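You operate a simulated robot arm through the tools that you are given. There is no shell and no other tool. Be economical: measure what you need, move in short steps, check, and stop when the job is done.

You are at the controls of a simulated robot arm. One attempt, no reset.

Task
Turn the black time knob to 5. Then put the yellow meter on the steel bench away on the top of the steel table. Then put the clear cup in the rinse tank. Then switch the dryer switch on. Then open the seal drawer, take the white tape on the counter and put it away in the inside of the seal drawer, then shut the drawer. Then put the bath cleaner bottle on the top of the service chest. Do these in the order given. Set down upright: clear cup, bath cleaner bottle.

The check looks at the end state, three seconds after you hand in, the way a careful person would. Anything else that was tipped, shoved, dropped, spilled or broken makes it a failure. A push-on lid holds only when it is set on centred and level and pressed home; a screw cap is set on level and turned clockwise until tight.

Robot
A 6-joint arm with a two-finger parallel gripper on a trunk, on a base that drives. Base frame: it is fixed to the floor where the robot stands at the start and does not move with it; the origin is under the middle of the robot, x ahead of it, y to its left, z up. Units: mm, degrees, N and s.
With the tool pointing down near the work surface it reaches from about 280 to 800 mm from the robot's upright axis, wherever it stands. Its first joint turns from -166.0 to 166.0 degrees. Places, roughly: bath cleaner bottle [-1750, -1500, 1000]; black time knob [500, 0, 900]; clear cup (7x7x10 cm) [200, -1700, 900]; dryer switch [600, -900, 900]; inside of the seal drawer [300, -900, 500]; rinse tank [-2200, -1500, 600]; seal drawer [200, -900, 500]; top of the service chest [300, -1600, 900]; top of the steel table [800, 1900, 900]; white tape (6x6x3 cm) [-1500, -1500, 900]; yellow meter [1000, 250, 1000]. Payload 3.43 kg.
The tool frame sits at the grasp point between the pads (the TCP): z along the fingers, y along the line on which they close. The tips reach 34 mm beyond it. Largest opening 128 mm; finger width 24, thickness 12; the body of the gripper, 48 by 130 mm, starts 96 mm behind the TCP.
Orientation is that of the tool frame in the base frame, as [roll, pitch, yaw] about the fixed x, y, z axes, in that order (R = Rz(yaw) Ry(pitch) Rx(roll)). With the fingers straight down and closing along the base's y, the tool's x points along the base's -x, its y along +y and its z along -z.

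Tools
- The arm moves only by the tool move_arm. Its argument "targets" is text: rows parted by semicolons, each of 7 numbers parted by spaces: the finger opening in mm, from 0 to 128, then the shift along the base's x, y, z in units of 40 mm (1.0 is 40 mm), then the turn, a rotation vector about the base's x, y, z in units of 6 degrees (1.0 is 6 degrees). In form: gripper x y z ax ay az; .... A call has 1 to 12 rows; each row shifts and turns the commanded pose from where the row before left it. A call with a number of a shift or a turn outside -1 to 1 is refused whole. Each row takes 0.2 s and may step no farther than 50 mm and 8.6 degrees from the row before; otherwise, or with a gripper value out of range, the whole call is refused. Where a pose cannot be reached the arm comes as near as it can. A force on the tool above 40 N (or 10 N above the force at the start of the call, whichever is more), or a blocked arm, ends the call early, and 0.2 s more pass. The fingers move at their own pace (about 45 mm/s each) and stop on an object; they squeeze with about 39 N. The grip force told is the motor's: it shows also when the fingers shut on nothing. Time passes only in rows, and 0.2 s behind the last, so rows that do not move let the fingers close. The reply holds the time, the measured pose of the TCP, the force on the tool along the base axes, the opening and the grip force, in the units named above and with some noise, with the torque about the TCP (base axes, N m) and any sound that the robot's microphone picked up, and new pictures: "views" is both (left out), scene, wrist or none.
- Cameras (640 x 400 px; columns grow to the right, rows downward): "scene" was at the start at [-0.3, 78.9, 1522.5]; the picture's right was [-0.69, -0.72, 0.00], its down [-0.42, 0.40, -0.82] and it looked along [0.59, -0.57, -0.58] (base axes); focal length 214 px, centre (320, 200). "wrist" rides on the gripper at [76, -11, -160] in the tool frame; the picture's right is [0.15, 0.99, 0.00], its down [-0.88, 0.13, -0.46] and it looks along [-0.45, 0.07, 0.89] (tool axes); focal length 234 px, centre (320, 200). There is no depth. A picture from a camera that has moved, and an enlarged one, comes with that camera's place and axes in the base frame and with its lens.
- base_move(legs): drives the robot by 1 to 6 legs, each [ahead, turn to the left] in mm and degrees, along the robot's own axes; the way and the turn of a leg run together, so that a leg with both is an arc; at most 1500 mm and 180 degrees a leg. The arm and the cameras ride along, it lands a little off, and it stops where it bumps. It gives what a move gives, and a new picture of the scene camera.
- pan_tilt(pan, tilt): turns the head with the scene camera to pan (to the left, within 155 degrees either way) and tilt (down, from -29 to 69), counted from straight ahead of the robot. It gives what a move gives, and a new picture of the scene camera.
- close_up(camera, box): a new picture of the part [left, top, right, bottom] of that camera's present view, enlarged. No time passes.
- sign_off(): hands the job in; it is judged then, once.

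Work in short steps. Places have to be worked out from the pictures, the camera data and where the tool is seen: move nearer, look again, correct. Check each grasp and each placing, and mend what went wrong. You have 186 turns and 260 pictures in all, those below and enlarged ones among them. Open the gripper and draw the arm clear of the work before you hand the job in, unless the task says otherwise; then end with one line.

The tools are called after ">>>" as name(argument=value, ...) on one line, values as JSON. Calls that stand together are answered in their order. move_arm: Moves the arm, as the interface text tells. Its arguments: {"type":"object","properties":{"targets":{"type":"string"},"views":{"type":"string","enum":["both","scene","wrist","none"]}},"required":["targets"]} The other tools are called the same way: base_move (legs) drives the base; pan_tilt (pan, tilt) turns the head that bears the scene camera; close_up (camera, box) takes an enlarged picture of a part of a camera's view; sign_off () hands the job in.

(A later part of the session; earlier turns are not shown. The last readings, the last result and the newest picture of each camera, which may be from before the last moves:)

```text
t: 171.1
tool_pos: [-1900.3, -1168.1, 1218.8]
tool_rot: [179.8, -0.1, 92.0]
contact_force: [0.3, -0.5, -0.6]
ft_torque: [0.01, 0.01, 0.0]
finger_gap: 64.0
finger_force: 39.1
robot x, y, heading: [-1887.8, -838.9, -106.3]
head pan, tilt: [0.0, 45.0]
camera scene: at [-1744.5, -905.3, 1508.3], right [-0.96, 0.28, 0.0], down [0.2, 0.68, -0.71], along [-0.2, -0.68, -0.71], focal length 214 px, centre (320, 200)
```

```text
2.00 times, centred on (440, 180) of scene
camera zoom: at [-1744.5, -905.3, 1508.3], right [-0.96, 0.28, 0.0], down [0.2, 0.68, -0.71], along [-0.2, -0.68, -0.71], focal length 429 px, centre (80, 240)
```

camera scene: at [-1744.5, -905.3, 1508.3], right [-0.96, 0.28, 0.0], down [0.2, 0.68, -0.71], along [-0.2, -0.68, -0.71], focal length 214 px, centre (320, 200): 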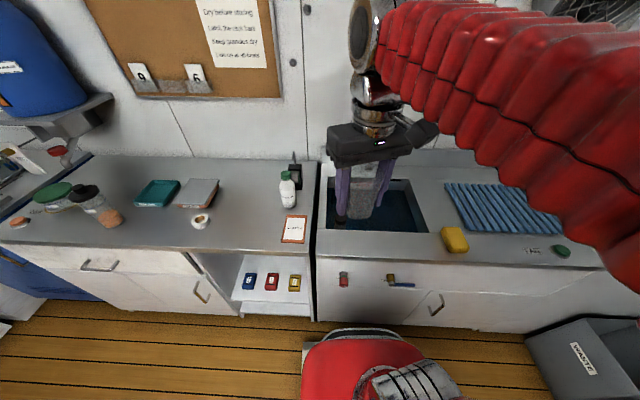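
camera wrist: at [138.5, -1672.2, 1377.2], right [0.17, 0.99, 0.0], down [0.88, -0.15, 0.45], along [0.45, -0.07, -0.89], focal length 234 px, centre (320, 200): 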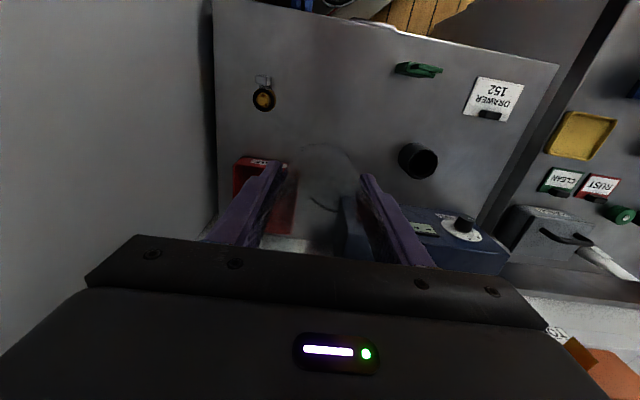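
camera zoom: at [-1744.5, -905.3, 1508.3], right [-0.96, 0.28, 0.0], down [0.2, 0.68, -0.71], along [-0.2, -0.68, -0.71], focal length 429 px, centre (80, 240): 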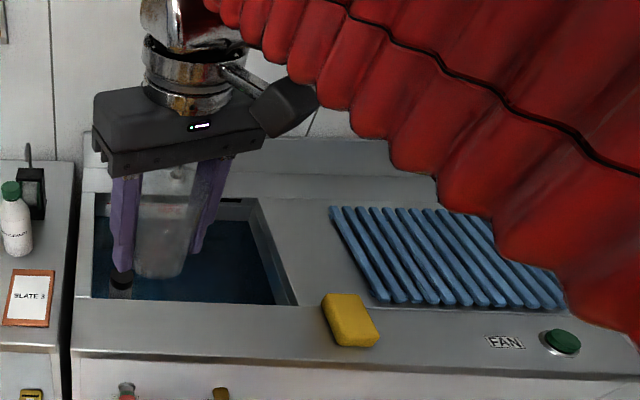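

>>> move_arm(targets="50 -0.69 -0.85 0 0 0 -0.42; 50 -0.69 -0.85 0 0 0 -0.42; 50 -0.69 -0.85 0 0 0 -0.42; 50 -0.69 -0.85 0 0 0 -0.42; 50 -0.69 -0.85 0 0 0 -0.42; 50 -0.69 -0.85 0 0 0 -0.42; 50 -0.69 -0.85 0 0 0 -0.42; 50 -0.69 -0.85 0 0 0 -0.42; 50 0 0 0 0 0 0", views="both")

>>> close_up(camera="wrist", box=[160, 40, 480, 240])

```text
t: 173.1
tool_pos: [-2122.2, -1439.9, 1219.8]
tool_rot: [179.9, -0.1, 71.8]
contact_force: [-0.1, -0.5, -0.9]
ft_torque: [-0.01, 0.02, 0.02]
finger_gap: 63.7
finger_force: 39.3
robot x, y, heading: [-1889.0, -838.7, -106.4]
head pan, tilt: [0.0, 45.0]
camera scene: at [-1744.6, -905.8, 1508.3], right [-0.96, 0.28, 0.0], down [0.2, 0.68, -0.71], along [-0.2, -0.68, -0.71], focal length 214 px, centre (320, 200)
camera wrist: at [-2110.7, -1365.8, 1379.9], right [0.99, -0.17, 0.0], down [-0.15, -0.88, 0.45], along [-0.07, -0.45, -0.89], focal length 234 px, centre (320, 200)
```

scene: 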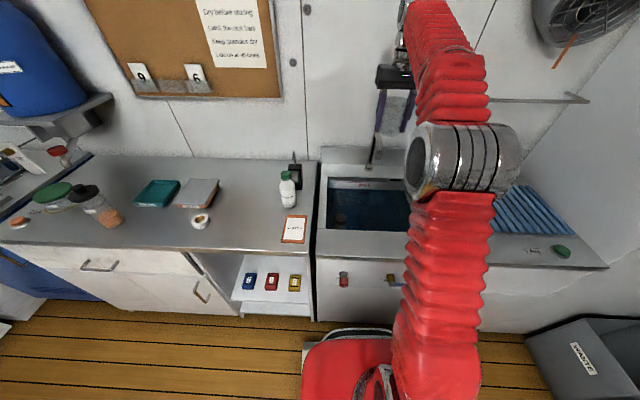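
wrist: 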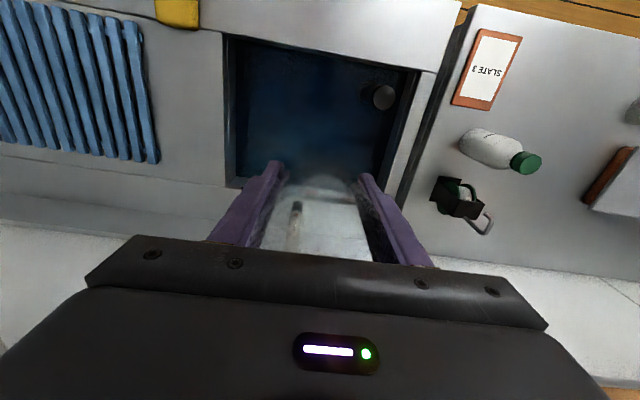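

```text
2.00 times, centred on (320, 140) of wrist
camera zoom: at [-2110.7, -1365.8, 1379.9], right [0.99, -0.17, 0.0], down [-0.15, -0.88, 0.45], along [-0.07, -0.45, -0.89], focal length 468 px, centre (320, 320)
```

zoom: 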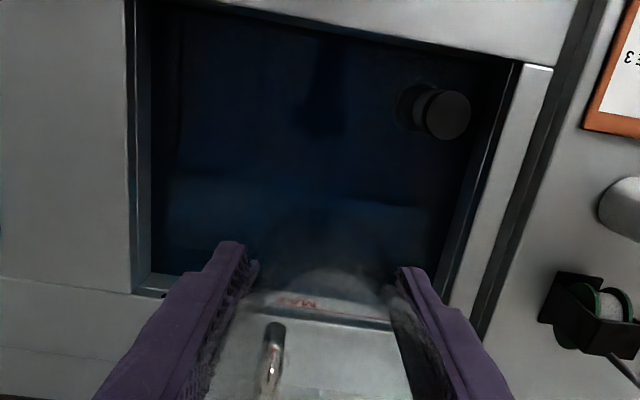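

TCP is centred over the basin and the spout is behind. I lower the cup in stages.

>>> move_arm(targets="50 0 0 -0.9 0 0 0; 50 0 0 -0.9 0 0 0; 50 0 0 -0.9 0 0 0; 50 0 0 -0.9 0 0 0; 50 0 0 -0.9 0 0 0; 50 0 0 -0.9 0 0 0; 50 0 0 -0.9 0 0 0; 50 0 0 -0.9 0 0 0; 50 0 0 0 0 0 0", views="both")

```text
t: 175.1
tool_pos: [-2120.9, -1441.4, 929.8]
tool_rot: [179.9, 0.0, 71.8]
contact_force: [0.2, -0.3, -0.4]
ft_torque: [0.01, 0.0, 0.01]
finger_gap: 63.6
finger_force: 38.9
robot x, y, heading: [-1890.4, -838.9, -106.1]
head pan, tilt: [0.0, 45.0]
camera scene: at [-1744.6, -905.8, 1508.3], right [-0.96, 0.28, 0.0], down [0.2, 0.68, -0.71], along [-0.2, -0.68, -0.71], focal length 214 px, centre (320, 200)
camera wrist: at [-2109.0, -1367.7, 1089.9], right [0.99, -0.17, 0.0], down [-0.15, -0.88, 0.45], along [-0.07, -0.45, -0.89], focal length 234 px, centre (320, 200)
```

scene: 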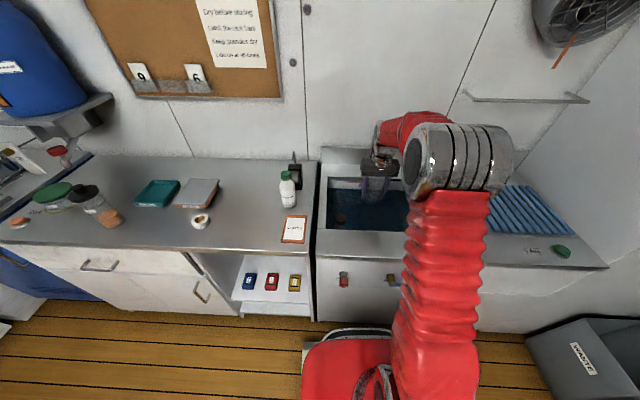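
wrist: 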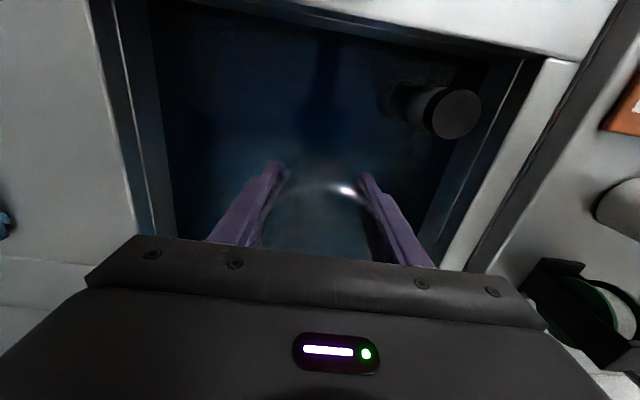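

>>> move_arm(targets="50 0 0 -0.7 0 0 0; 50 0 0 -0.7 0 0 0; 50 0 0 -0.7 0 0 0; 50 0 0 -0.5 0 0 0; 50 0 0 0 0 0 0", views="both")

>>> close_up(camera="scene", box=[300, 120, 460, 220])

```text
t: 176.3
tool_pos: [-2122.2, -1440.7, 825.8]
tool_rot: [179.8, -0.1, 71.7]
contact_force: [-0.6, -0.5, -0.3]
ft_torque: [-0.01, 0.0, 0.0]
finger_gap: 63.8
finger_force: 38.7
robot x, y, heading: [-1889.4, -841.1, -106.2]
head pan, tilt: [0.0, 45.0]
camera scene: at [-1744.6, -905.8, 1508.3], right [-0.96, 0.28, 0.0], down [0.2, 0.68, -0.71], along [-0.2, -0.68, -0.71], focal length 214 px, centre (320, 200)
camera wrist: at [-2109.8, -1366.8, 986.4], right [0.99, -0.17, 0.0], down [-0.15, -0.88, 0.45], along [-0.07, -0.45, -0.89], focal length 234 px, centre (320, 200)
```

scene: 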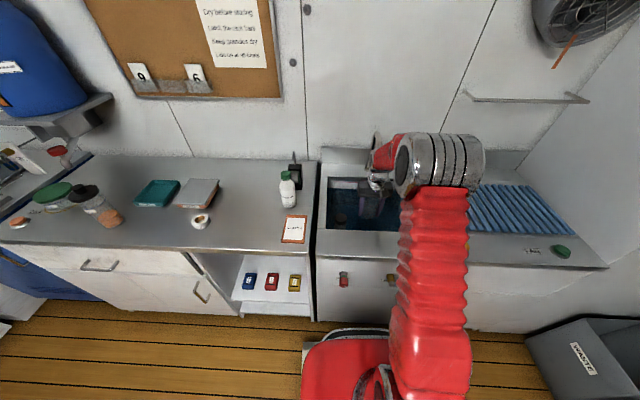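
wrist: 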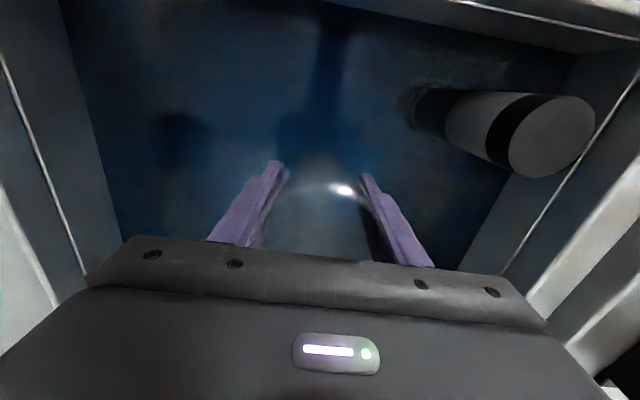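

```text
4.00 times, centred on (380, 170) of scene
camera zoom: at [-1744.6, -905.8, 1508.3], right [-0.96, 0.28, 0.0], down [0.2, 0.68, -0.71], along [-0.2, -0.68, -0.71], focal length 858 px, centre (80, 320)
```

zoom: 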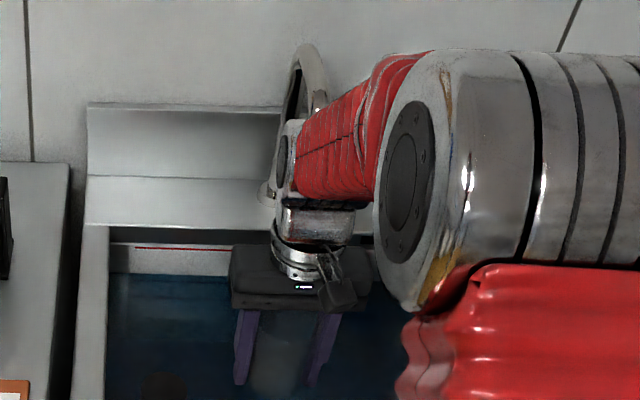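

>>> move_arm(targets="50 0 0 -0.5 0 0 0; 50 0 0 -0.5 0 0 0; 50 0 0 -0.5 0 0 0; 50 0 0 0 0 0 0", views="wrist")

>>> close_up(camera="scene", box=[300, 120, 460, 220])

```text
t: 177.3
tool_pos: [-2121.5, -1440.2, 765.3]
tool_rot: [179.8, -0.3, 71.8]
contact_force: [0.2, 0.2, -1.4]
ft_torque: [-0.05, -0.01, 0.02]
finger_gap: 63.6
finger_force: 39.3
robot x, y, heading: [-1887.4, -839.5, -106.1]
head pan, tilt: [0.0, 45.0]
camera wrist: at [-2110.4, -1366.1, 926.5], right [0.99, -0.17, 0.0], down [-0.15, -0.88, 0.45], along [-0.07, -0.45, -0.89], focal length 234 px, centre (320, 200)
```

wrist: 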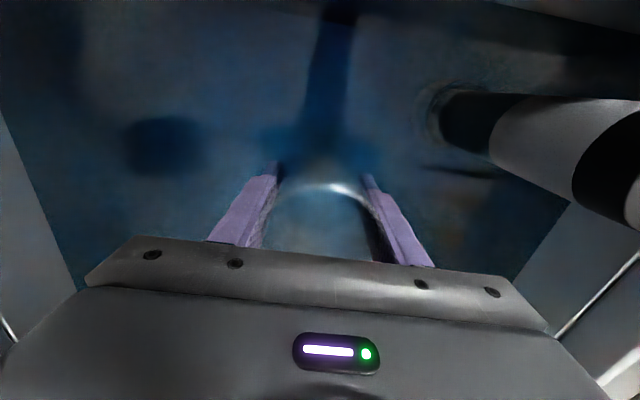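

```text
4.00 times, centred on (380, 170) of scene
camera zoom: at [-1744.6, -905.9, 1508.3], right [-0.96, 0.28, 0.0], down [0.2, 0.68, -0.71], along [-0.2, -0.68, -0.71], focal length 858 px, centre (80, 320)
```

zoom: 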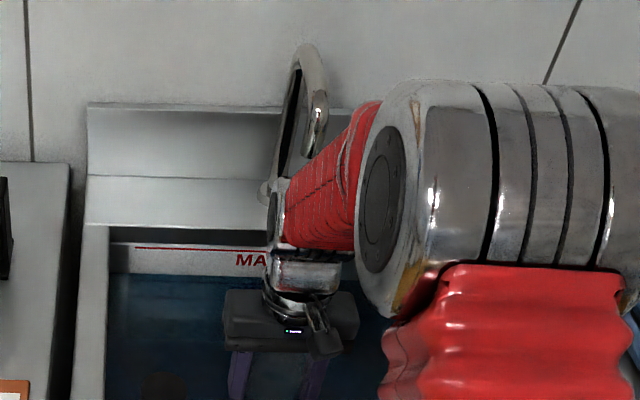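

>>> move_arm(targets="50 0 0 -0.4 0 0 0; 50 0 0 -0.4 0 0 0; 50 0 0 -0.3 0 0 0; 50 0 0 0 0 0 0", views="wrist")

```text
t: 178.3
tool_pos: [-2122.8, -1439.4, 722.5]
tool_rot: [179.9, -0.2, 71.8]
contact_force: [0.0, 0.6, -0.5]
ft_torque: [0.01, -0.01, 0.02]
finger_gap: 63.6
finger_force: 38.3
robot x, y, heading: [-1892.2, -840.5, -105.9]
head pan, tilt: [0.0, 45.0]
camera wrist: at [-2109.9, -1365.7, 882.3], right [0.99, -0.17, 0.0], down [-0.15, -0.88, 0.45], along [-0.07, -0.45, -0.89], focal length 234 px, centre (320, 200)
```

wrist: 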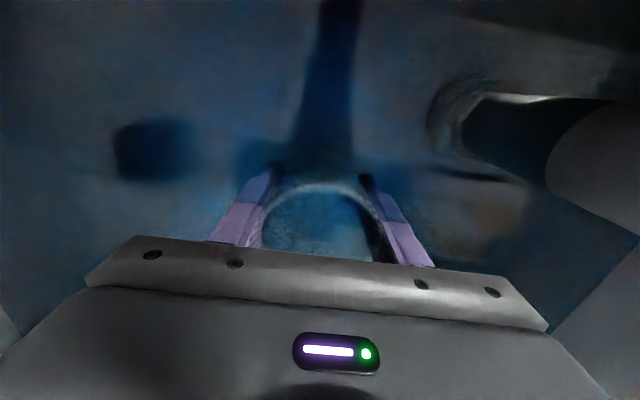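

>>> move_arm(targets="50 0 0 -0.3 0 0 0; 50 0 0 -0.3 0 0 0; 50 0 0 0 0 0 0", views="wrist")

```text
t: 179.1
tool_pos: [-2124.5, -1439.3, 698.4]
tool_rot: [179.7, -0.2, 71.9]
contact_force: [0.4, 0.3, -0.4]
ft_torque: [0.0, 0.01, -0.04]
finger_gap: 63.4
finger_force: 38.8
robot x, y, heading: [-1890.5, -843.1, -106.0]
head pan, tilt: [0.0, 45.0]
camera wrist: at [-2111.1, -1365.9, 859.1], right [0.99, -0.17, 0.0], down [-0.15, -0.88, 0.45], along [-0.07, -0.45, -0.89], focal length 234 px, centre (320, 200)
```

wrist: 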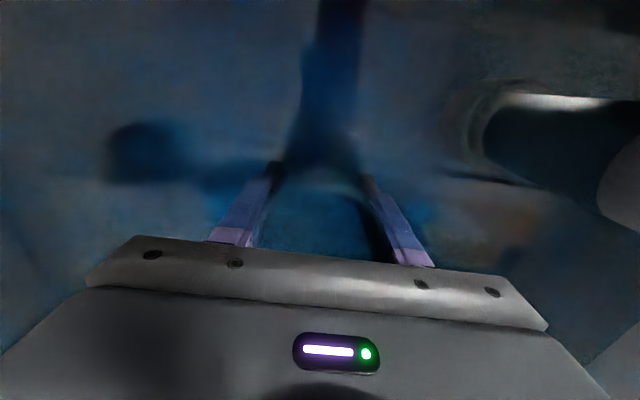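

>>> move_arm(targets="50 0 0 -0.2 0 0 0; 50 0 0 -0.2 0 0 0; 50 0 0 -0.1 0 0 0; 50 0 0 0 0 0 0", views="none")

>>> move_arm(targets="50 0 0 -0.15 0 0 0; 50 0 0 -0.1 0 0 0; 50 0 0 0 0 0 0", views="wrist")

```text
t: 180.0
tool_pos: [-2123.2, -1442.9, 684.7]
tool_rot: [179.8, 0.1, 71.8]
contact_force: [0.1, 0.2, 3.0]
ft_torque: [-0.08, 0.02, 0.01]
finger_gap: 63.3
finger_force: 38.6
robot x, y, heading: [-1888.8, -840.8, -106.5]
head pan, tilt: [0.0, 45.0]
stopped in row 4: the force on the tool passed its limit at 42 N (the readings are from after the stop); the commanded pose is now the measured one
```

```text
t: 180.3
tool_pos: [-2122.4, -1442.9, 685.3]
tool_rot: [179.9, 0.2, 71.9]
contact_force: [-0.2, 0.3, 3.6]
ft_torque: [-0.09, 0.06, 0.02]
finger_gap: 63.8
finger_force: 39.3
robot x, y, heading: [-1889.0, -842.9, -106.2]
head pan, tilt: [0.0, 45.0]
stopped in row 1: the force on the tool passed its limit at 54 N (the readings are from after the stop); the commanded pose is now the measured one
camera wrist: at [-2111.1, -1368.3, 843.6], right [0.99, -0.17, 0.0], down [-0.15, -0.88, 0.46], along [-0.08, -0.45, -0.89], focal length 234 px, centre (320, 200)
```

wrist: 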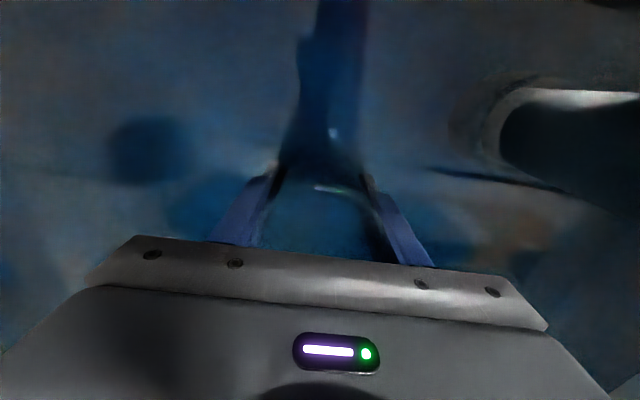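

Bottom contact at TCP z≈685. I release and rise slowly.

>>> move_arm(targets="70 0 0 0 0 0 0; 80 0 0 0 0 0 0; 100 0 0 0 0 0 0; 110 0 0 0 0 0 0; 110 0 0 0 0 0 0; 110 0 0 0.3 0 0 0; 110 0 0 0.5 0 0 0; 110 0 0 0.6 0 0 0; 110 0 0 0.7 0 0 0; 110 0 0 0.8 0 0 0; 110 0 0 0.8 0 0 0; 110 0 0 0 0 0 0", views="wrist")

>>> close_up(camera="wrist", box=[200, 60, 440, 210])

```text
t: 182.9
tool_pos: [-2123.0, -1444.3, 829.1]
tool_rot: [180.0, 0.2, 71.7]
contact_force: [-0.5, 0.1, 0.3]
ft_torque: [0.0, -0.02, -0.01]
finger_gap: 109.9
finger_force: 0.0
robot x, y, heading: [-1888.6, -840.4, -106.1]
head pan, tilt: [0.0, 45.0]
camera wrist: at [-2110.5, -1369.4, 990.0], right [0.99, -0.17, 0.0], down [-0.15, -0.88, 0.46], along [-0.08, -0.45, -0.89], focal length 234 px, centre (320, 200)
```

wrist: 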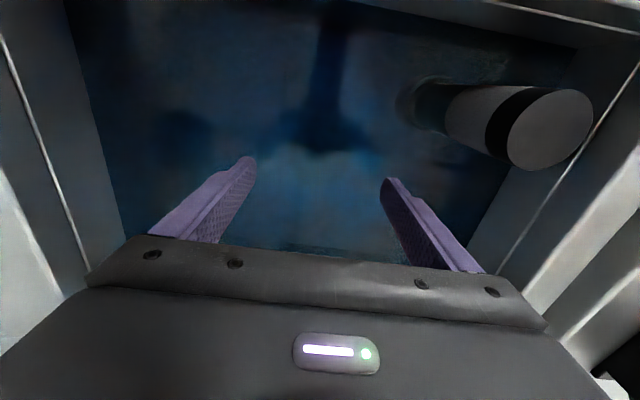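

```text
2.67 times, centred on (320, 135) of wrist
camera zoom: at [-2110.5, -1369.4, 990.0], right [0.99, -0.17, 0.0], down [-0.15, -0.88, 0.46], along [-0.08, -0.45, -0.89], focal length 624 px, centre (320, 373)
```

zoom: 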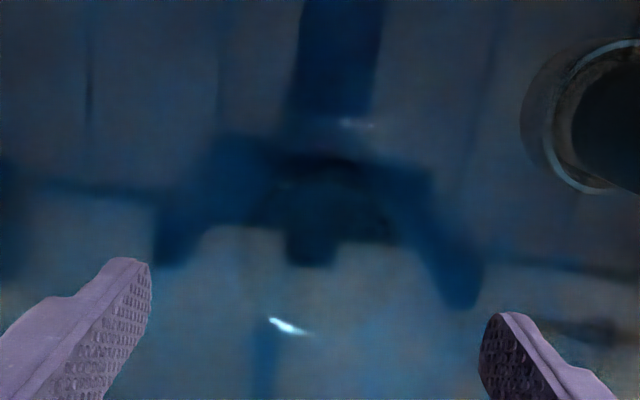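

The rim glint matches an upright cup. I raise further and check from above.

>>> move_arm(targets="110 0 0 0.9 0 0 0; 110 0 0 0.9 0 0 0; 110 0 0 0.9 0 0 0; 110 0 0 0.9 0 0 0; 110 0 0 0.9 0 0 0; 110 0 0 0.9 0 0 0; 110 0 0 0.9 0 0 0; 110 0 0 0.9 0 0 0; 110 0 0 0.9 0 0 0; 128 0 0 0 0 0 0", views="wrist")

>>> close_up(camera="wrist", box=[240, 80, 400, 180])

>>> close_up(camera="scene", box=[310, 160, 438, 240])

```text
t: 185.2
tool_pos: [-2124.2, -1443.8, 1154.5]
tool_rot: [-180.0, 0.1, 71.8]
contact_force: [0.0, 0.4, -0.4]
ft_torque: [0.01, -0.01, -0.01]
finger_gap: 128.1
finger_force: 0.2
robot x, y, heading: [-1888.1, -840.1, -106.5]
head pan, tilt: [0.0, 45.0]
camera wrist: at [-2111.6, -1368.2, 1313.8], right [0.99, -0.17, 0.0], down [-0.15, -0.88, 0.46], along [-0.08, -0.45, -0.89], focal length 234 px, centre (320, 200)
```

wrist: 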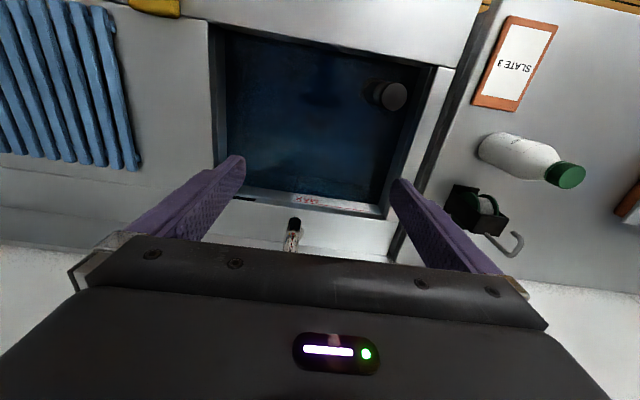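

```text
4.00 times, centred on (320, 130) of wrist
camera zoom: at [-2111.6, -1368.2, 1313.8], right [0.99, -0.17, 0.0], down [-0.15, -0.88, 0.46], along [-0.08, -0.45, -0.89], focal length 937 px, centre (320, 480)
```

zoom: 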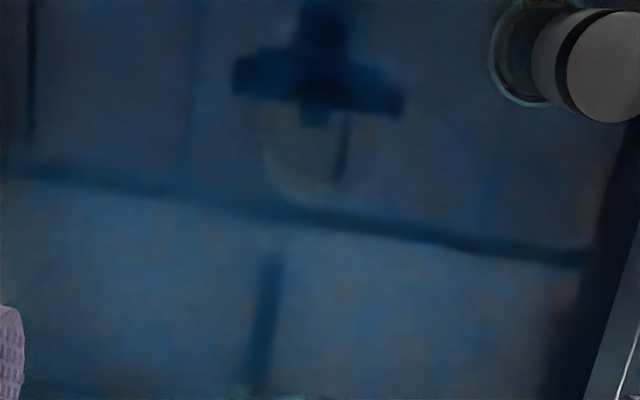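

```text
5.00 times, centred on (374, 200) of scene
camera zoom: at [-1744.6, -905.7, 1508.3], right [-0.96, 0.28, 0.0], down [0.2, 0.68, -0.71], along [-0.2, -0.68, -0.71], focal length 1072 px, centre (50, 200)
```

zoom: 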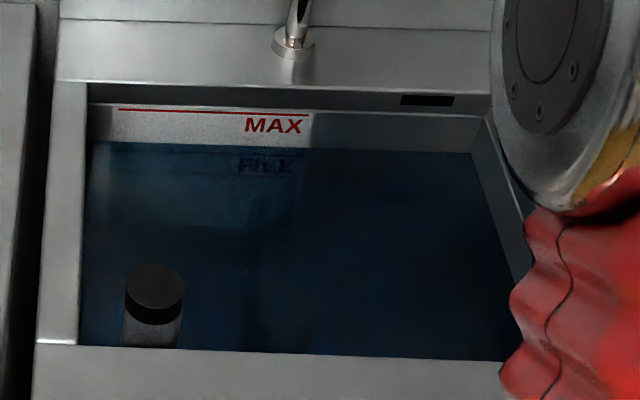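

The cup stands upright in the tank. Now I retract and head back to the main counter for the dryer switch.

>>> move_arm(targets="128 0.45 0.9 0.34 0 0 0; 128 0.45 0.9 0.34 0 0 0; 128 0.45 0.9 0.34 0 0 0; 128 0.45 0.9 0.34 0 0 0; 128 0.45 0.9 0.34 0 0 0; 128 0.45 0.9 0.34 0 0 0; 128 0.45 0.9 0.34 0 0 0; 128 0.45 0.9 0.34 0 0 0; 128 0 0 0 0 0 0", views="none")

>>> close_up(camera="scene", box=[120, 130, 340, 268])

```text
t: 187.2
tool_pos: [-1979.4, -1153.6, 1266.6]
tool_rot: [180.0, 0.2, 71.8]
contact_force: [1.2, -0.4, -0.6]
ft_torque: [-0.02, 0.02, 0.01]
finger_gap: 128.1
finger_force: 0.0
robot x, y, heading: [-1891.7, -841.1, -106.2]
head pan, tilt: [0.0, 45.0]
```

```text
2.90 times, centred on (230, 199) of scene
camera zoom: at [-1744.5, -905.3, 1508.3], right [-0.96, 0.28, 0.0], down [0.2, 0.68, -0.71], along [-0.2, -0.68, -0.71], focal length 622 px, centre (581, 203)
```

zoom: 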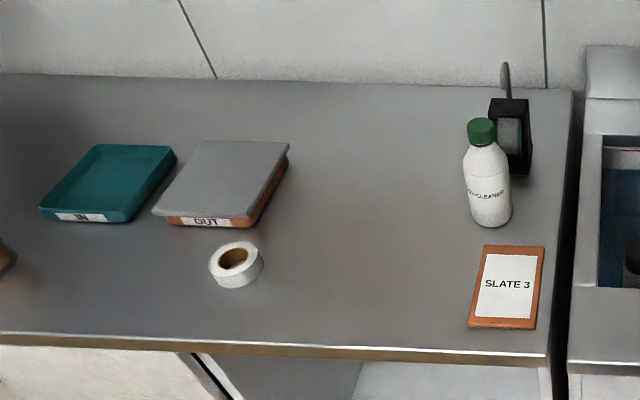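

>>> base_move(legs=[[-150, 0], [0, 109], [1500, 0], [60, 0], [0, -21]])

>>> pan_tilt(pan=0, tilt=45)

```text
t: 206.8
tool_pos: [12.7, -733.3, 1265.9]
tool_rot: [179.9, 0.2, 159.8]
contact_force: [-0.3, 0.0, -0.5]
ft_torque: [0.01, 0.02, 0.02]
finger_gap: 127.8
finger_force: 0.1
robot x, y, heading: [-297.7, -628.8, -18.2]
head pan, tilt: [0.0, 45.0]
camera scene: at [-227.3, -485.2, 1508.3], right [-0.31, -0.95, 0.0], down [-0.67, 0.22, -0.71], along [0.67, -0.22, -0.71], focal length 214 px, centre (320, 200)
```

scene: 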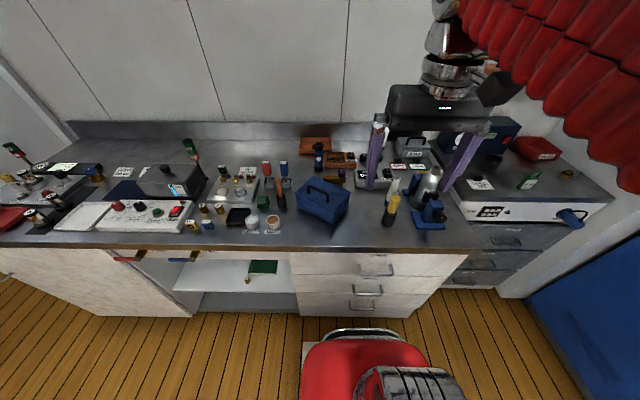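

```text
t: 207.4
tool_pos: [12.7, -733.1, 1267.2]
tool_rot: [179.9, 0.2, 159.8]
contact_force: [0.2, -0.1, 0.1]
ft_torque: [0.0, -0.01, -0.01]
finger_gap: 128.1
finger_force: 0.1
robot x, y, heading: [-301.0, -628.4, -18.0]
head pan, tilt: [0.0, 45.0]
camera scene: at [-227.3, -485.2, 1508.3], right [-0.31, -0.95, 0.0], down [-0.67, 0.22, -0.71], along [0.67, -0.22, -0.71], focal length 214 px, centre (320, 200)
```

scene: 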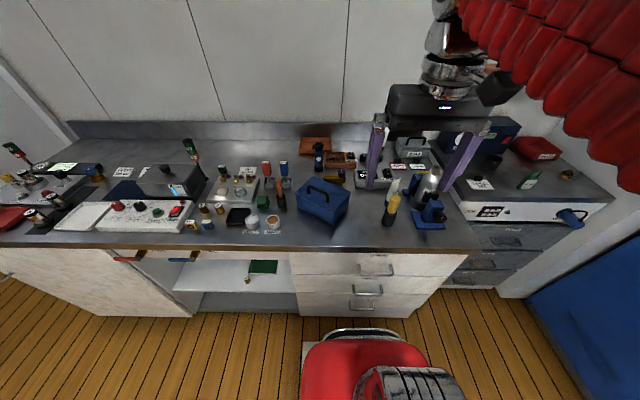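

Excellent view. Close-ups of the switch area and the drawers.

>>> close_up(camera="scene", box=[290, 110, 482, 230])

>>> close_up(camera="scene", box=[270, 220, 526, 380])

```text
3.33 times, centred on (386, 170) of scene
camera zoom: at [-227.3, -485.2, 1508.3], right [-0.31, -0.95, 0.0], down [-0.67, 0.22, -0.71], along [0.67, -0.22, -0.71], focal length 715 px, centre (100, 300)
```

zoom: 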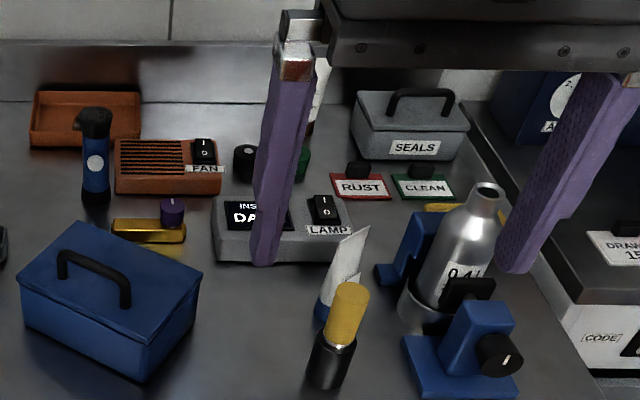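

```text
2.50 times, centred on (398, 300) of scene
camera zoom: at [-227.3, -485.2, 1508.3], right [-0.31, -0.95, 0.0], down [-0.67, 0.22, -0.71], along [0.67, -0.22, -0.71], focal length 536 px, centre (125, -50)
```

zoom: 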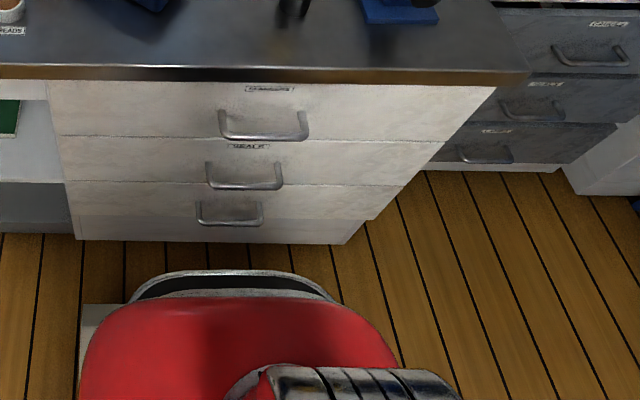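

The FAN box switch (dryer) is at about (556, -897), straight ahead. I inch the base forward 50 mm and extend the arm over the bench to look at the switch.

>>> base_move(legs=[[50, 0]])

>>> move_arm(targets="20 0.88 -0.28 0 0 0 0.1; 20 0.88 -0.28 0 0 0 0.1; 20 0.88 -0.28 0 0 0 0.1; 20 0.88 -0.28 0 0 0 0.1; 20 0.88 -0.28 0 0 0 0; 20 0.88 -0.28 0 0 0 0; 20 0.88 -0.28 -0.2 0 0 0; 20 0.88 -0.28 -0.4 0 0 0; 20 0 0 0 0 0 0", views="both")

```text
t: 208.4
tool_pos: [60.5, -748.3, 1265.9]
tool_rot: [179.9, 0.2, 159.8]
contact_force: [0.8, -1.0, -0.3]
ft_torque: [-0.03, 0.0, -0.03]
finger_gap: 128.2
finger_force: 0.1
robot x, y, heading: [-248.7, -642.5, -18.5]
head pan, tilt: [0.0, 45.0]
camera scene: at [-179.3, -500.9, 1508.3], right [-0.31, -0.95, 0.0], down [-0.67, 0.22, -0.71], along [0.67, -0.22, -0.71], focal length 214 px, centre (320, 200)
```

scene: 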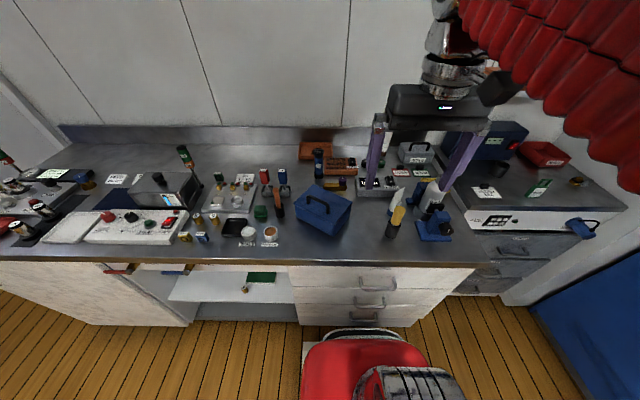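

```text
t: 210.4
tool_pos: [341.7, -837.1, 1241.9]
tool_rot: [179.8, 0.2, 162.2]
contact_force: [0.0, -0.4, 0.2]
ft_torque: [0.02, -0.01, 0.01]
finger_gap: 19.9
finger_force: 0.0
robot x, y, heading: [-248.8, -643.8, -18.1]
head pan, tilt: [0.0, 45.0]
camera scene: at [-178.9, -501.0, 1508.3], right [-0.31, -0.95, 0.0], down [-0.67, 0.22, -0.71], along [0.67, -0.22, -0.71], focal length 214 px, centre (320, 200)
camera wrist: at [265.2, -826.4, 1401.3], right [0.16, 0.99, 0.0], down [0.88, -0.14, 0.46], along [0.45, -0.07, -0.89], focal length 234 px, centre (320, 200)
```

scene: 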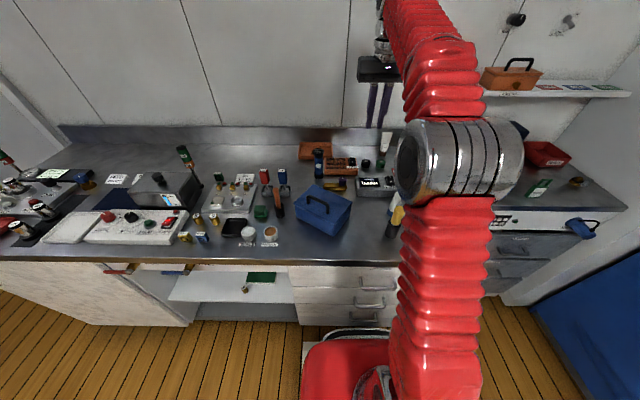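
wrist: 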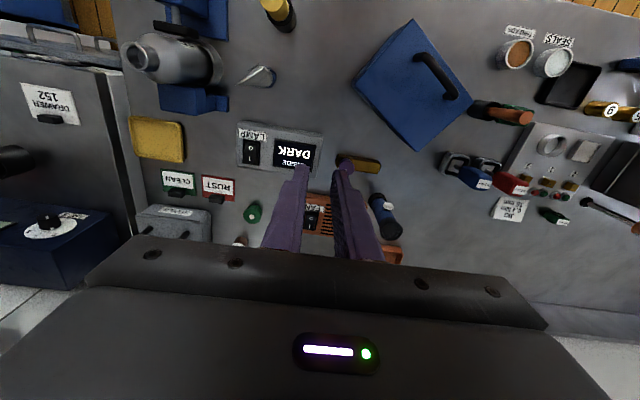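

I tilt the tool outward 24° and come down nearer to see the switch state.

>>> move_arm(targets="20 0.64 -0.16 -0.8 -0.247 -0.761 0; 20 0.64 -0.16 -0.8 -0.247 -0.761 0; 20 0.64 -0.16 -0.8 -0.247 -0.761 0; 20 0.64 -0.16 -0.8 -0.247 -0.761 0; 20 0.64 -0.16 -0.8 -0.247 -0.761 0; 20 0 0 0 0 0 0", views="wrist")

>>> close_up(camera="wrist", box=[220, 100, 420, 225])

```text
t: 211.8
tool_pos: [470.6, -871.3, 1082.2]
tool_rot: [180.0, 24.3, 162.2]
contact_force: [0.5, -0.4, -0.1]
ft_torque: [0.0, 0.02, -0.01]
finger_gap: 19.8
finger_force: 0.1
robot x, y, heading: [-247.3, -641.0, -18.3]
head pan, tilt: [0.0, 45.0]
camera wrist: at [337.2, -842.0, 1196.5], right [0.17, 0.98, -0.06], down [0.63, -0.06, 0.78], along [0.76, -0.17, -0.63], focal length 234 px, centre (320, 200)
```

wrist: 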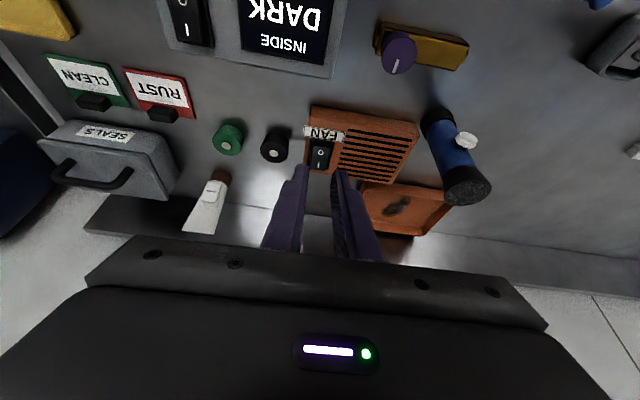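

```text
3.20 times, centred on (320, 162) of wrist
camera zoom: at [337.2, -842.0, 1196.5], right [0.17, 0.98, -0.06], down [0.63, -0.06, 0.78], along [0.76, -0.17, -0.63], focal length 749 px, centre (320, 320)
```

zoom: 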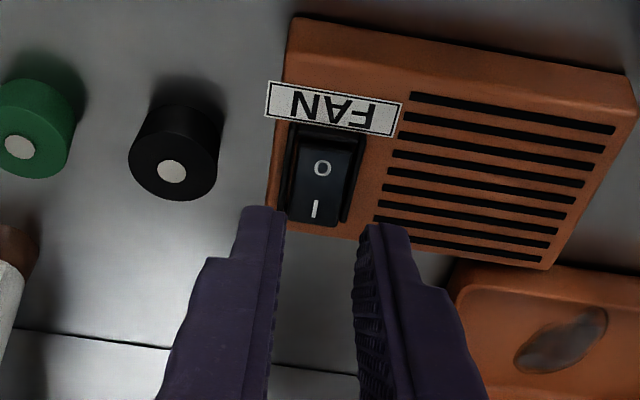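

O is near me and I (on) is the far half. I close the fingers and hover the tips over the far half.

>>> move_arm(targets="0 0.7 -0.21 -0.6 0 0 0; 0 0.7 -0.21 -0.6 0 0 0; 0 0.7 -0.21 -0.6 0 0 0; 0 0.7 -0.21 -0.6 0 0 0; 0 0 0 0 0 0 0", views="both")

>>> close_up(camera="wrist", box=[220, 100, 420, 225])

>>> close_up(camera="scene", box=[290, 120, 418, 200])

```text
t: 213.0
tool_pos: [582.1, -905.1, 985.4]
tool_rot: [-180.0, 24.2, 162.2]
contact_force: [-0.7, -1.1, 0.2]
ft_torque: [0.01, 0.0, -0.03]
finger_gap: 0.0
finger_force: 33.2
robot x, y, heading: [-247.5, -640.2, -18.1]
head pan, tilt: [0.0, 45.0]
camera scene: at [-178.7, -501.1, 1508.3], right [-0.31, -0.95, 0.0], down [-0.67, 0.22, -0.71], along [0.67, -0.22, -0.71], focal length 214 px, centre (320, 200)
camera wrist: at [450.2, -876.9, 1100.5], right [0.17, 0.98, -0.06], down [0.63, -0.06, 0.78], along [0.76, -0.17, -0.63], focal length 234 px, centre (320, 200)
```

scene: 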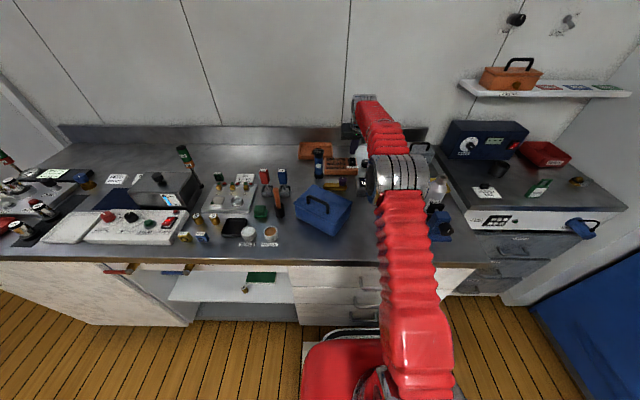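
wrist: 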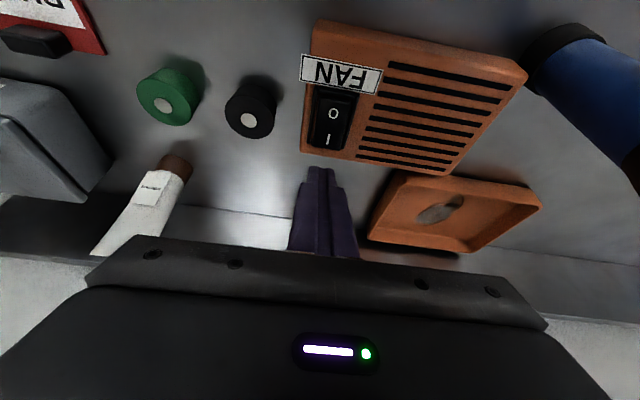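

```text
3.20 times, centred on (320, 162) of wrist
camera zoom: at [450.2, -876.9, 1100.5], right [0.17, 0.98, -0.06], down [0.63, -0.06, 0.78], along [0.76, -0.17, -0.63], focal length 749 px, centre (320, 320)
```

zoom: 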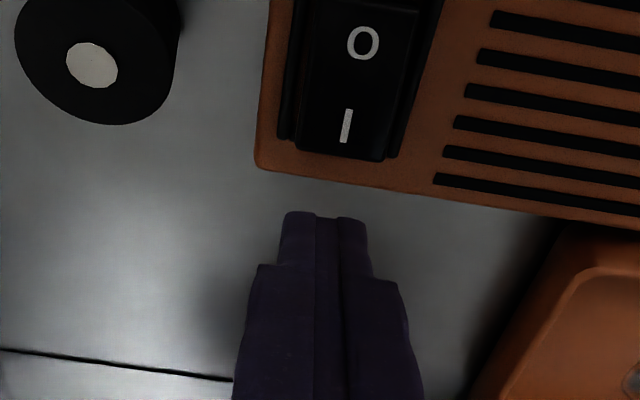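

```text
5.00 times, centred on (354, 160) of scene
camera zoom: at [-178.7, -501.1, 1508.3], right [-0.31, -0.95, 0.0], down [-0.67, 0.22, -0.71], along [0.67, -0.22, -0.71], focal length 1072 px, centre (150, 400)
```

zoom: 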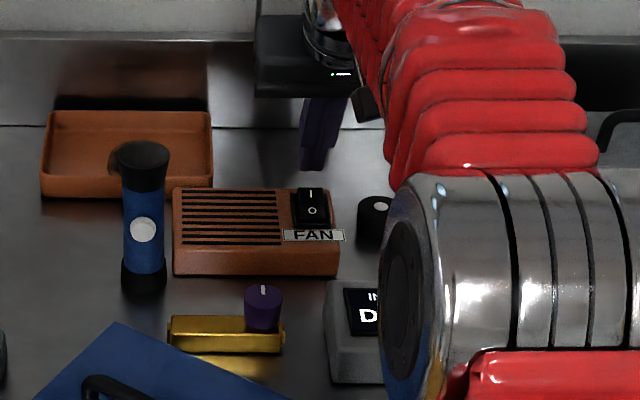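

Triangulated: I mark at (574, -902, 932), raised = off. I shift slightly back and press down.

>>> move_arm(targets="0 -0.17 0.06 -0.2 0 0 0; 0 0 0 -0.15 0 0 0; 0 0 0 -0.1 0 0 0; 0 0 0 -0.1 0 0 0; 0 0 0 0 0 0 0", views="wrist")

>>> close_up(camera="wrist", box=[220, 100, 420, 225])

```text
t: 214.2
tool_pos: [575.9, -903.6, 966.3]
tool_rot: [180.0, 24.5, 162.2]
contact_force: [12.1, -5.3, 8.6]
ft_torque: [-0.09, -0.27, -0.06]
finger_gap: 0.0
finger_force: 32.8
robot x, y, heading: [-250.9, -646.1, -17.9]
head pan, tilt: [0.0, 45.0]
camera wrist: at [443.8, -874.3, 1079.8], right [0.17, 0.98, -0.06], down [0.62, -0.06, 0.78], along [0.76, -0.17, -0.62], focal length 234 px, centre (320, 200)
```

wrist: 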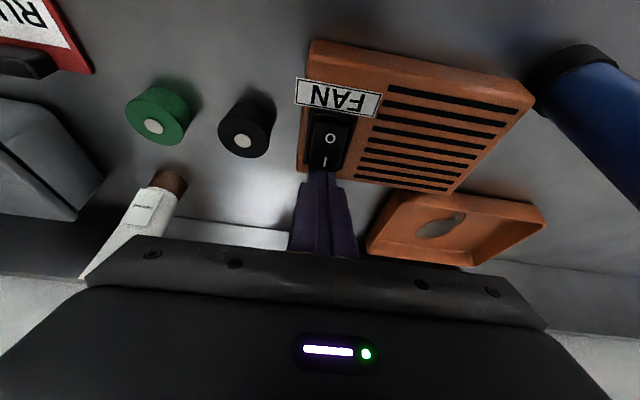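

```text
3.20 times, centred on (320, 162) of wrist
camera zoom: at [443.8, -874.3, 1079.8], right [0.17, 0.98, -0.06], down [0.62, -0.06, 0.78], along [0.76, -0.17, -0.62], focal length 749 px, centre (320, 320)
```

zoom: 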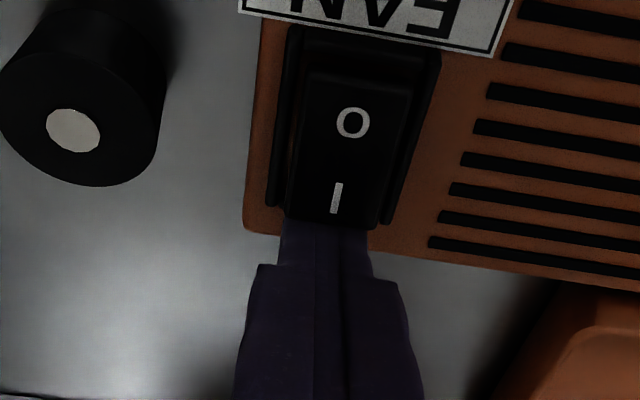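

I'm catching the far end of the rocker. I lift, come back 12 mm, and press again.

>>> move_arm(targets="0 0 0 0.4 0 0 0; 0 -0.28 0.09 0 0 0 0; 0 0 0 -0.15 0 0 0; 0 0 0 -0.1 0 0 0; 0 0 0 -0.1 0 0 0; 0 0 0 -0.1 0 0 0; 0 0 0 0 0 0 0", views="wrist")

>>> close_up(camera="wrist", box=[220, 100, 420, 225])

```text
t: 214.8
tool_pos: [569.7, -901.3, 982.8]
tool_rot: [180.0, 24.9, 162.1]
contact_force: [-0.2, -0.4, 0.9]
ft_torque: [0.0, 0.0, 0.0]
finger_gap: 0.0
finger_force: 33.0
robot x, y, heading: [-250.5, -644.2, -18.4]
head pan, tilt: [0.0, 45.0]
stopped in row 3: the force on the tool passed its limit at 58 N (the readings are from after the stop); the commanded pose is now the measured one
camera wrist: at [435.1, -871.5, 1095.3], right [0.18, 0.98, -0.06], down [0.62, -0.06, 0.78], along [0.77, -0.18, -0.62], focal length 234 px, centre (320, 200)
```

wrist: 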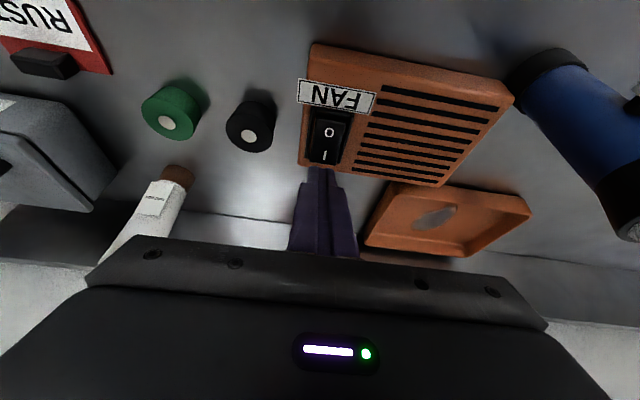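

```text
3.20 times, centred on (320, 162) of wrist
camera zoom: at [435.1, -871.5, 1095.3], right [0.18, 0.98, -0.06], down [0.62, -0.06, 0.78], along [0.77, -0.18, -0.62], focal length 749 px, centre (320, 320)
```

zoom: 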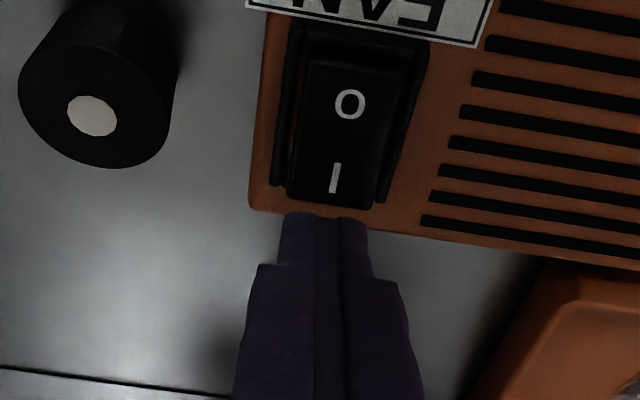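

>>> close_up(camera="scene", box=[310, 130, 390, 180])

>>> move_arm(targets="0 -0.5 0.16 0.6 0 0 0; 0 -0.9 0.3 0.3 0 0 0; 0 0 0 0 0 0 0", views="wrist")

>>> close_up(camera="wrist", box=[240, 120, 400, 220])

```text
8.00 times, centred on (350, 155) of scene
camera zoom: at [-178.6, -501.1, 1508.3], right [-0.31, -0.95, 0.0], down [-0.67, 0.22, -0.71], along [0.67, -0.22, -0.71], focal length 1716 px, centre (80, 560)
```

zoom: 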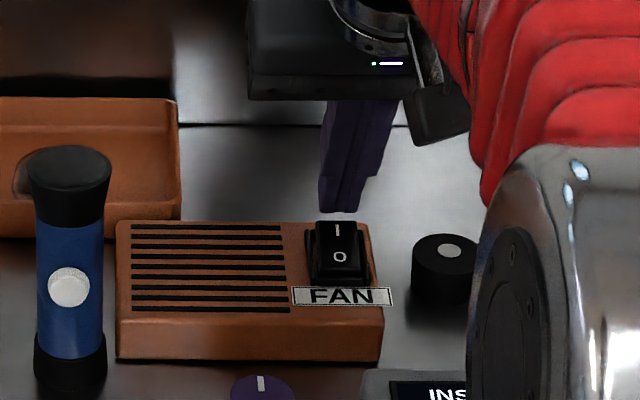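

```text
t: 215.7
tool_pos: [512.0, -881.8, 1019.6]
tool_rot: [180.0, 24.9, 162.3]
contact_force: [0.1, 0.5, 0.4]
ft_torque: [-0.01, 0.02, 0.01]
finger_gap: 0.0
finger_force: 33.2
robot x, y, heading: [-248.7, -644.1, -18.0]
head pan, tilt: [0.0, 45.0]
camera wrist: at [378.7, -852.3, 1132.3], right [0.18, 0.98, -0.06], down [0.62, -0.06, 0.78], along [0.77, -0.18, -0.62], focal length 234 px, centre (320, 200)
```

wrist: 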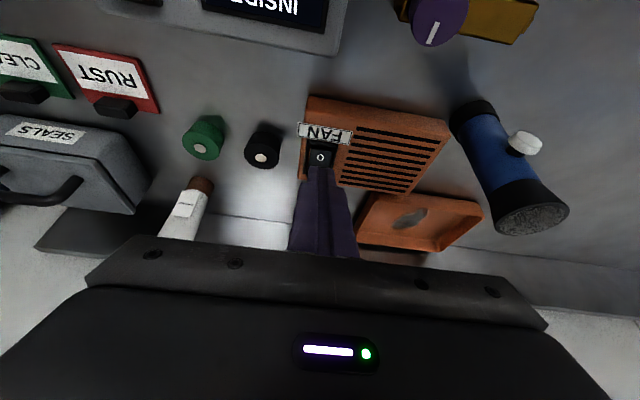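

```text
4.00 times, centred on (320, 170) of wrist
camera zoom: at [378.7, -852.3, 1132.3], right [0.18, 0.98, -0.06], down [0.62, -0.06, 0.78], along [0.77, -0.18, -0.62], focal length 937 px, centre (320, 320)
```

zoom: 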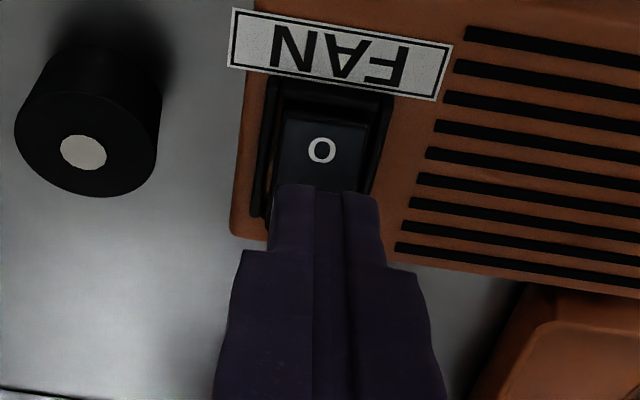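

I go back to the earlier viewing pose to compare the rocker's state.

>>> move_arm(targets="0 -0.5 0.13 0.8 0 0 0; 0 -0.53 0.13 0.78 0 0 0; 20 0 0 0 0 0 0", views="none")

>>> close_up(camera="wrist", box=[220, 100, 420, 225])

>>> close_up(camera="wrist", box=[288, 120, 352, 160])

>>> close_up(camera="wrist", box=[140, 0, 236, 60])

```text
t: 216.4
tool_pos: [471.4, -870.2, 1081.9]
tool_rot: [-179.9, 24.9, 162.3]
contact_force: [0.0, -0.6, 0.4]
ft_torque: [0.03, 0.0, 0.01]
finger_gap: 19.9
finger_force: 0.0
robot x, y, heading: [-251.1, -645.0, -17.9]
head pan, tilt: [0.0, 45.0]
```

```text
3.20 times, centred on (320, 162) of wrist
camera zoom: at [338.0, -841.2, 1194.8], right [0.18, 0.98, -0.06], down [0.62, -0.06, 0.78], along [0.77, -0.18, -0.62], focal length 749 px, centre (320, 320)
```

zoom: 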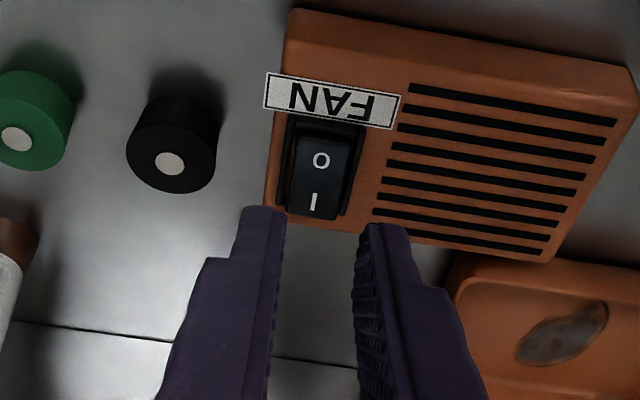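

```text
10.00 times, centred on (320, 140) of wrist
camera zoom: at [338.0, -841.2, 1194.8], right [0.18, 0.98, -0.06], down [0.62, -0.06, 0.78], along [0.77, -0.18, -0.62], focal length 2342 px, centre (320, 800)
```

zoom: 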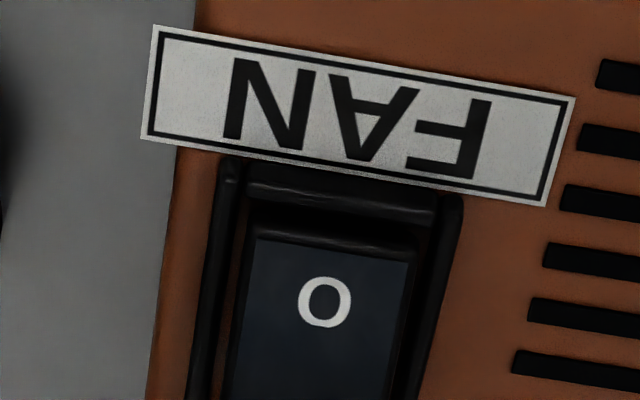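

```text
6.67 times, centred on (188, 30) of wrist
camera zoom: at [338.0, -841.2, 1194.8], right [0.18, 0.98, -0.06], down [0.62, -0.06, 0.78], along [0.77, -0.18, -0.62], focal length 1561 px, centre (1200, 1333)
```

zoom: 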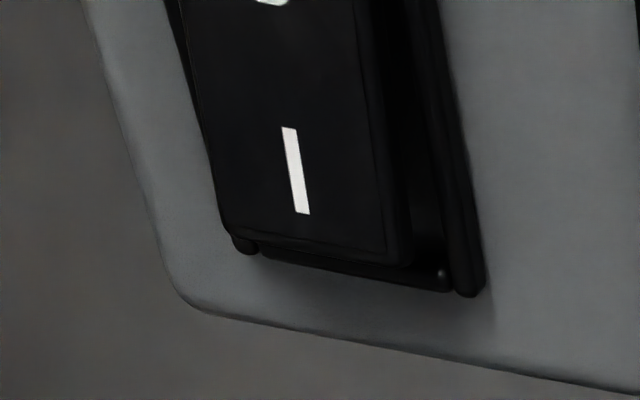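

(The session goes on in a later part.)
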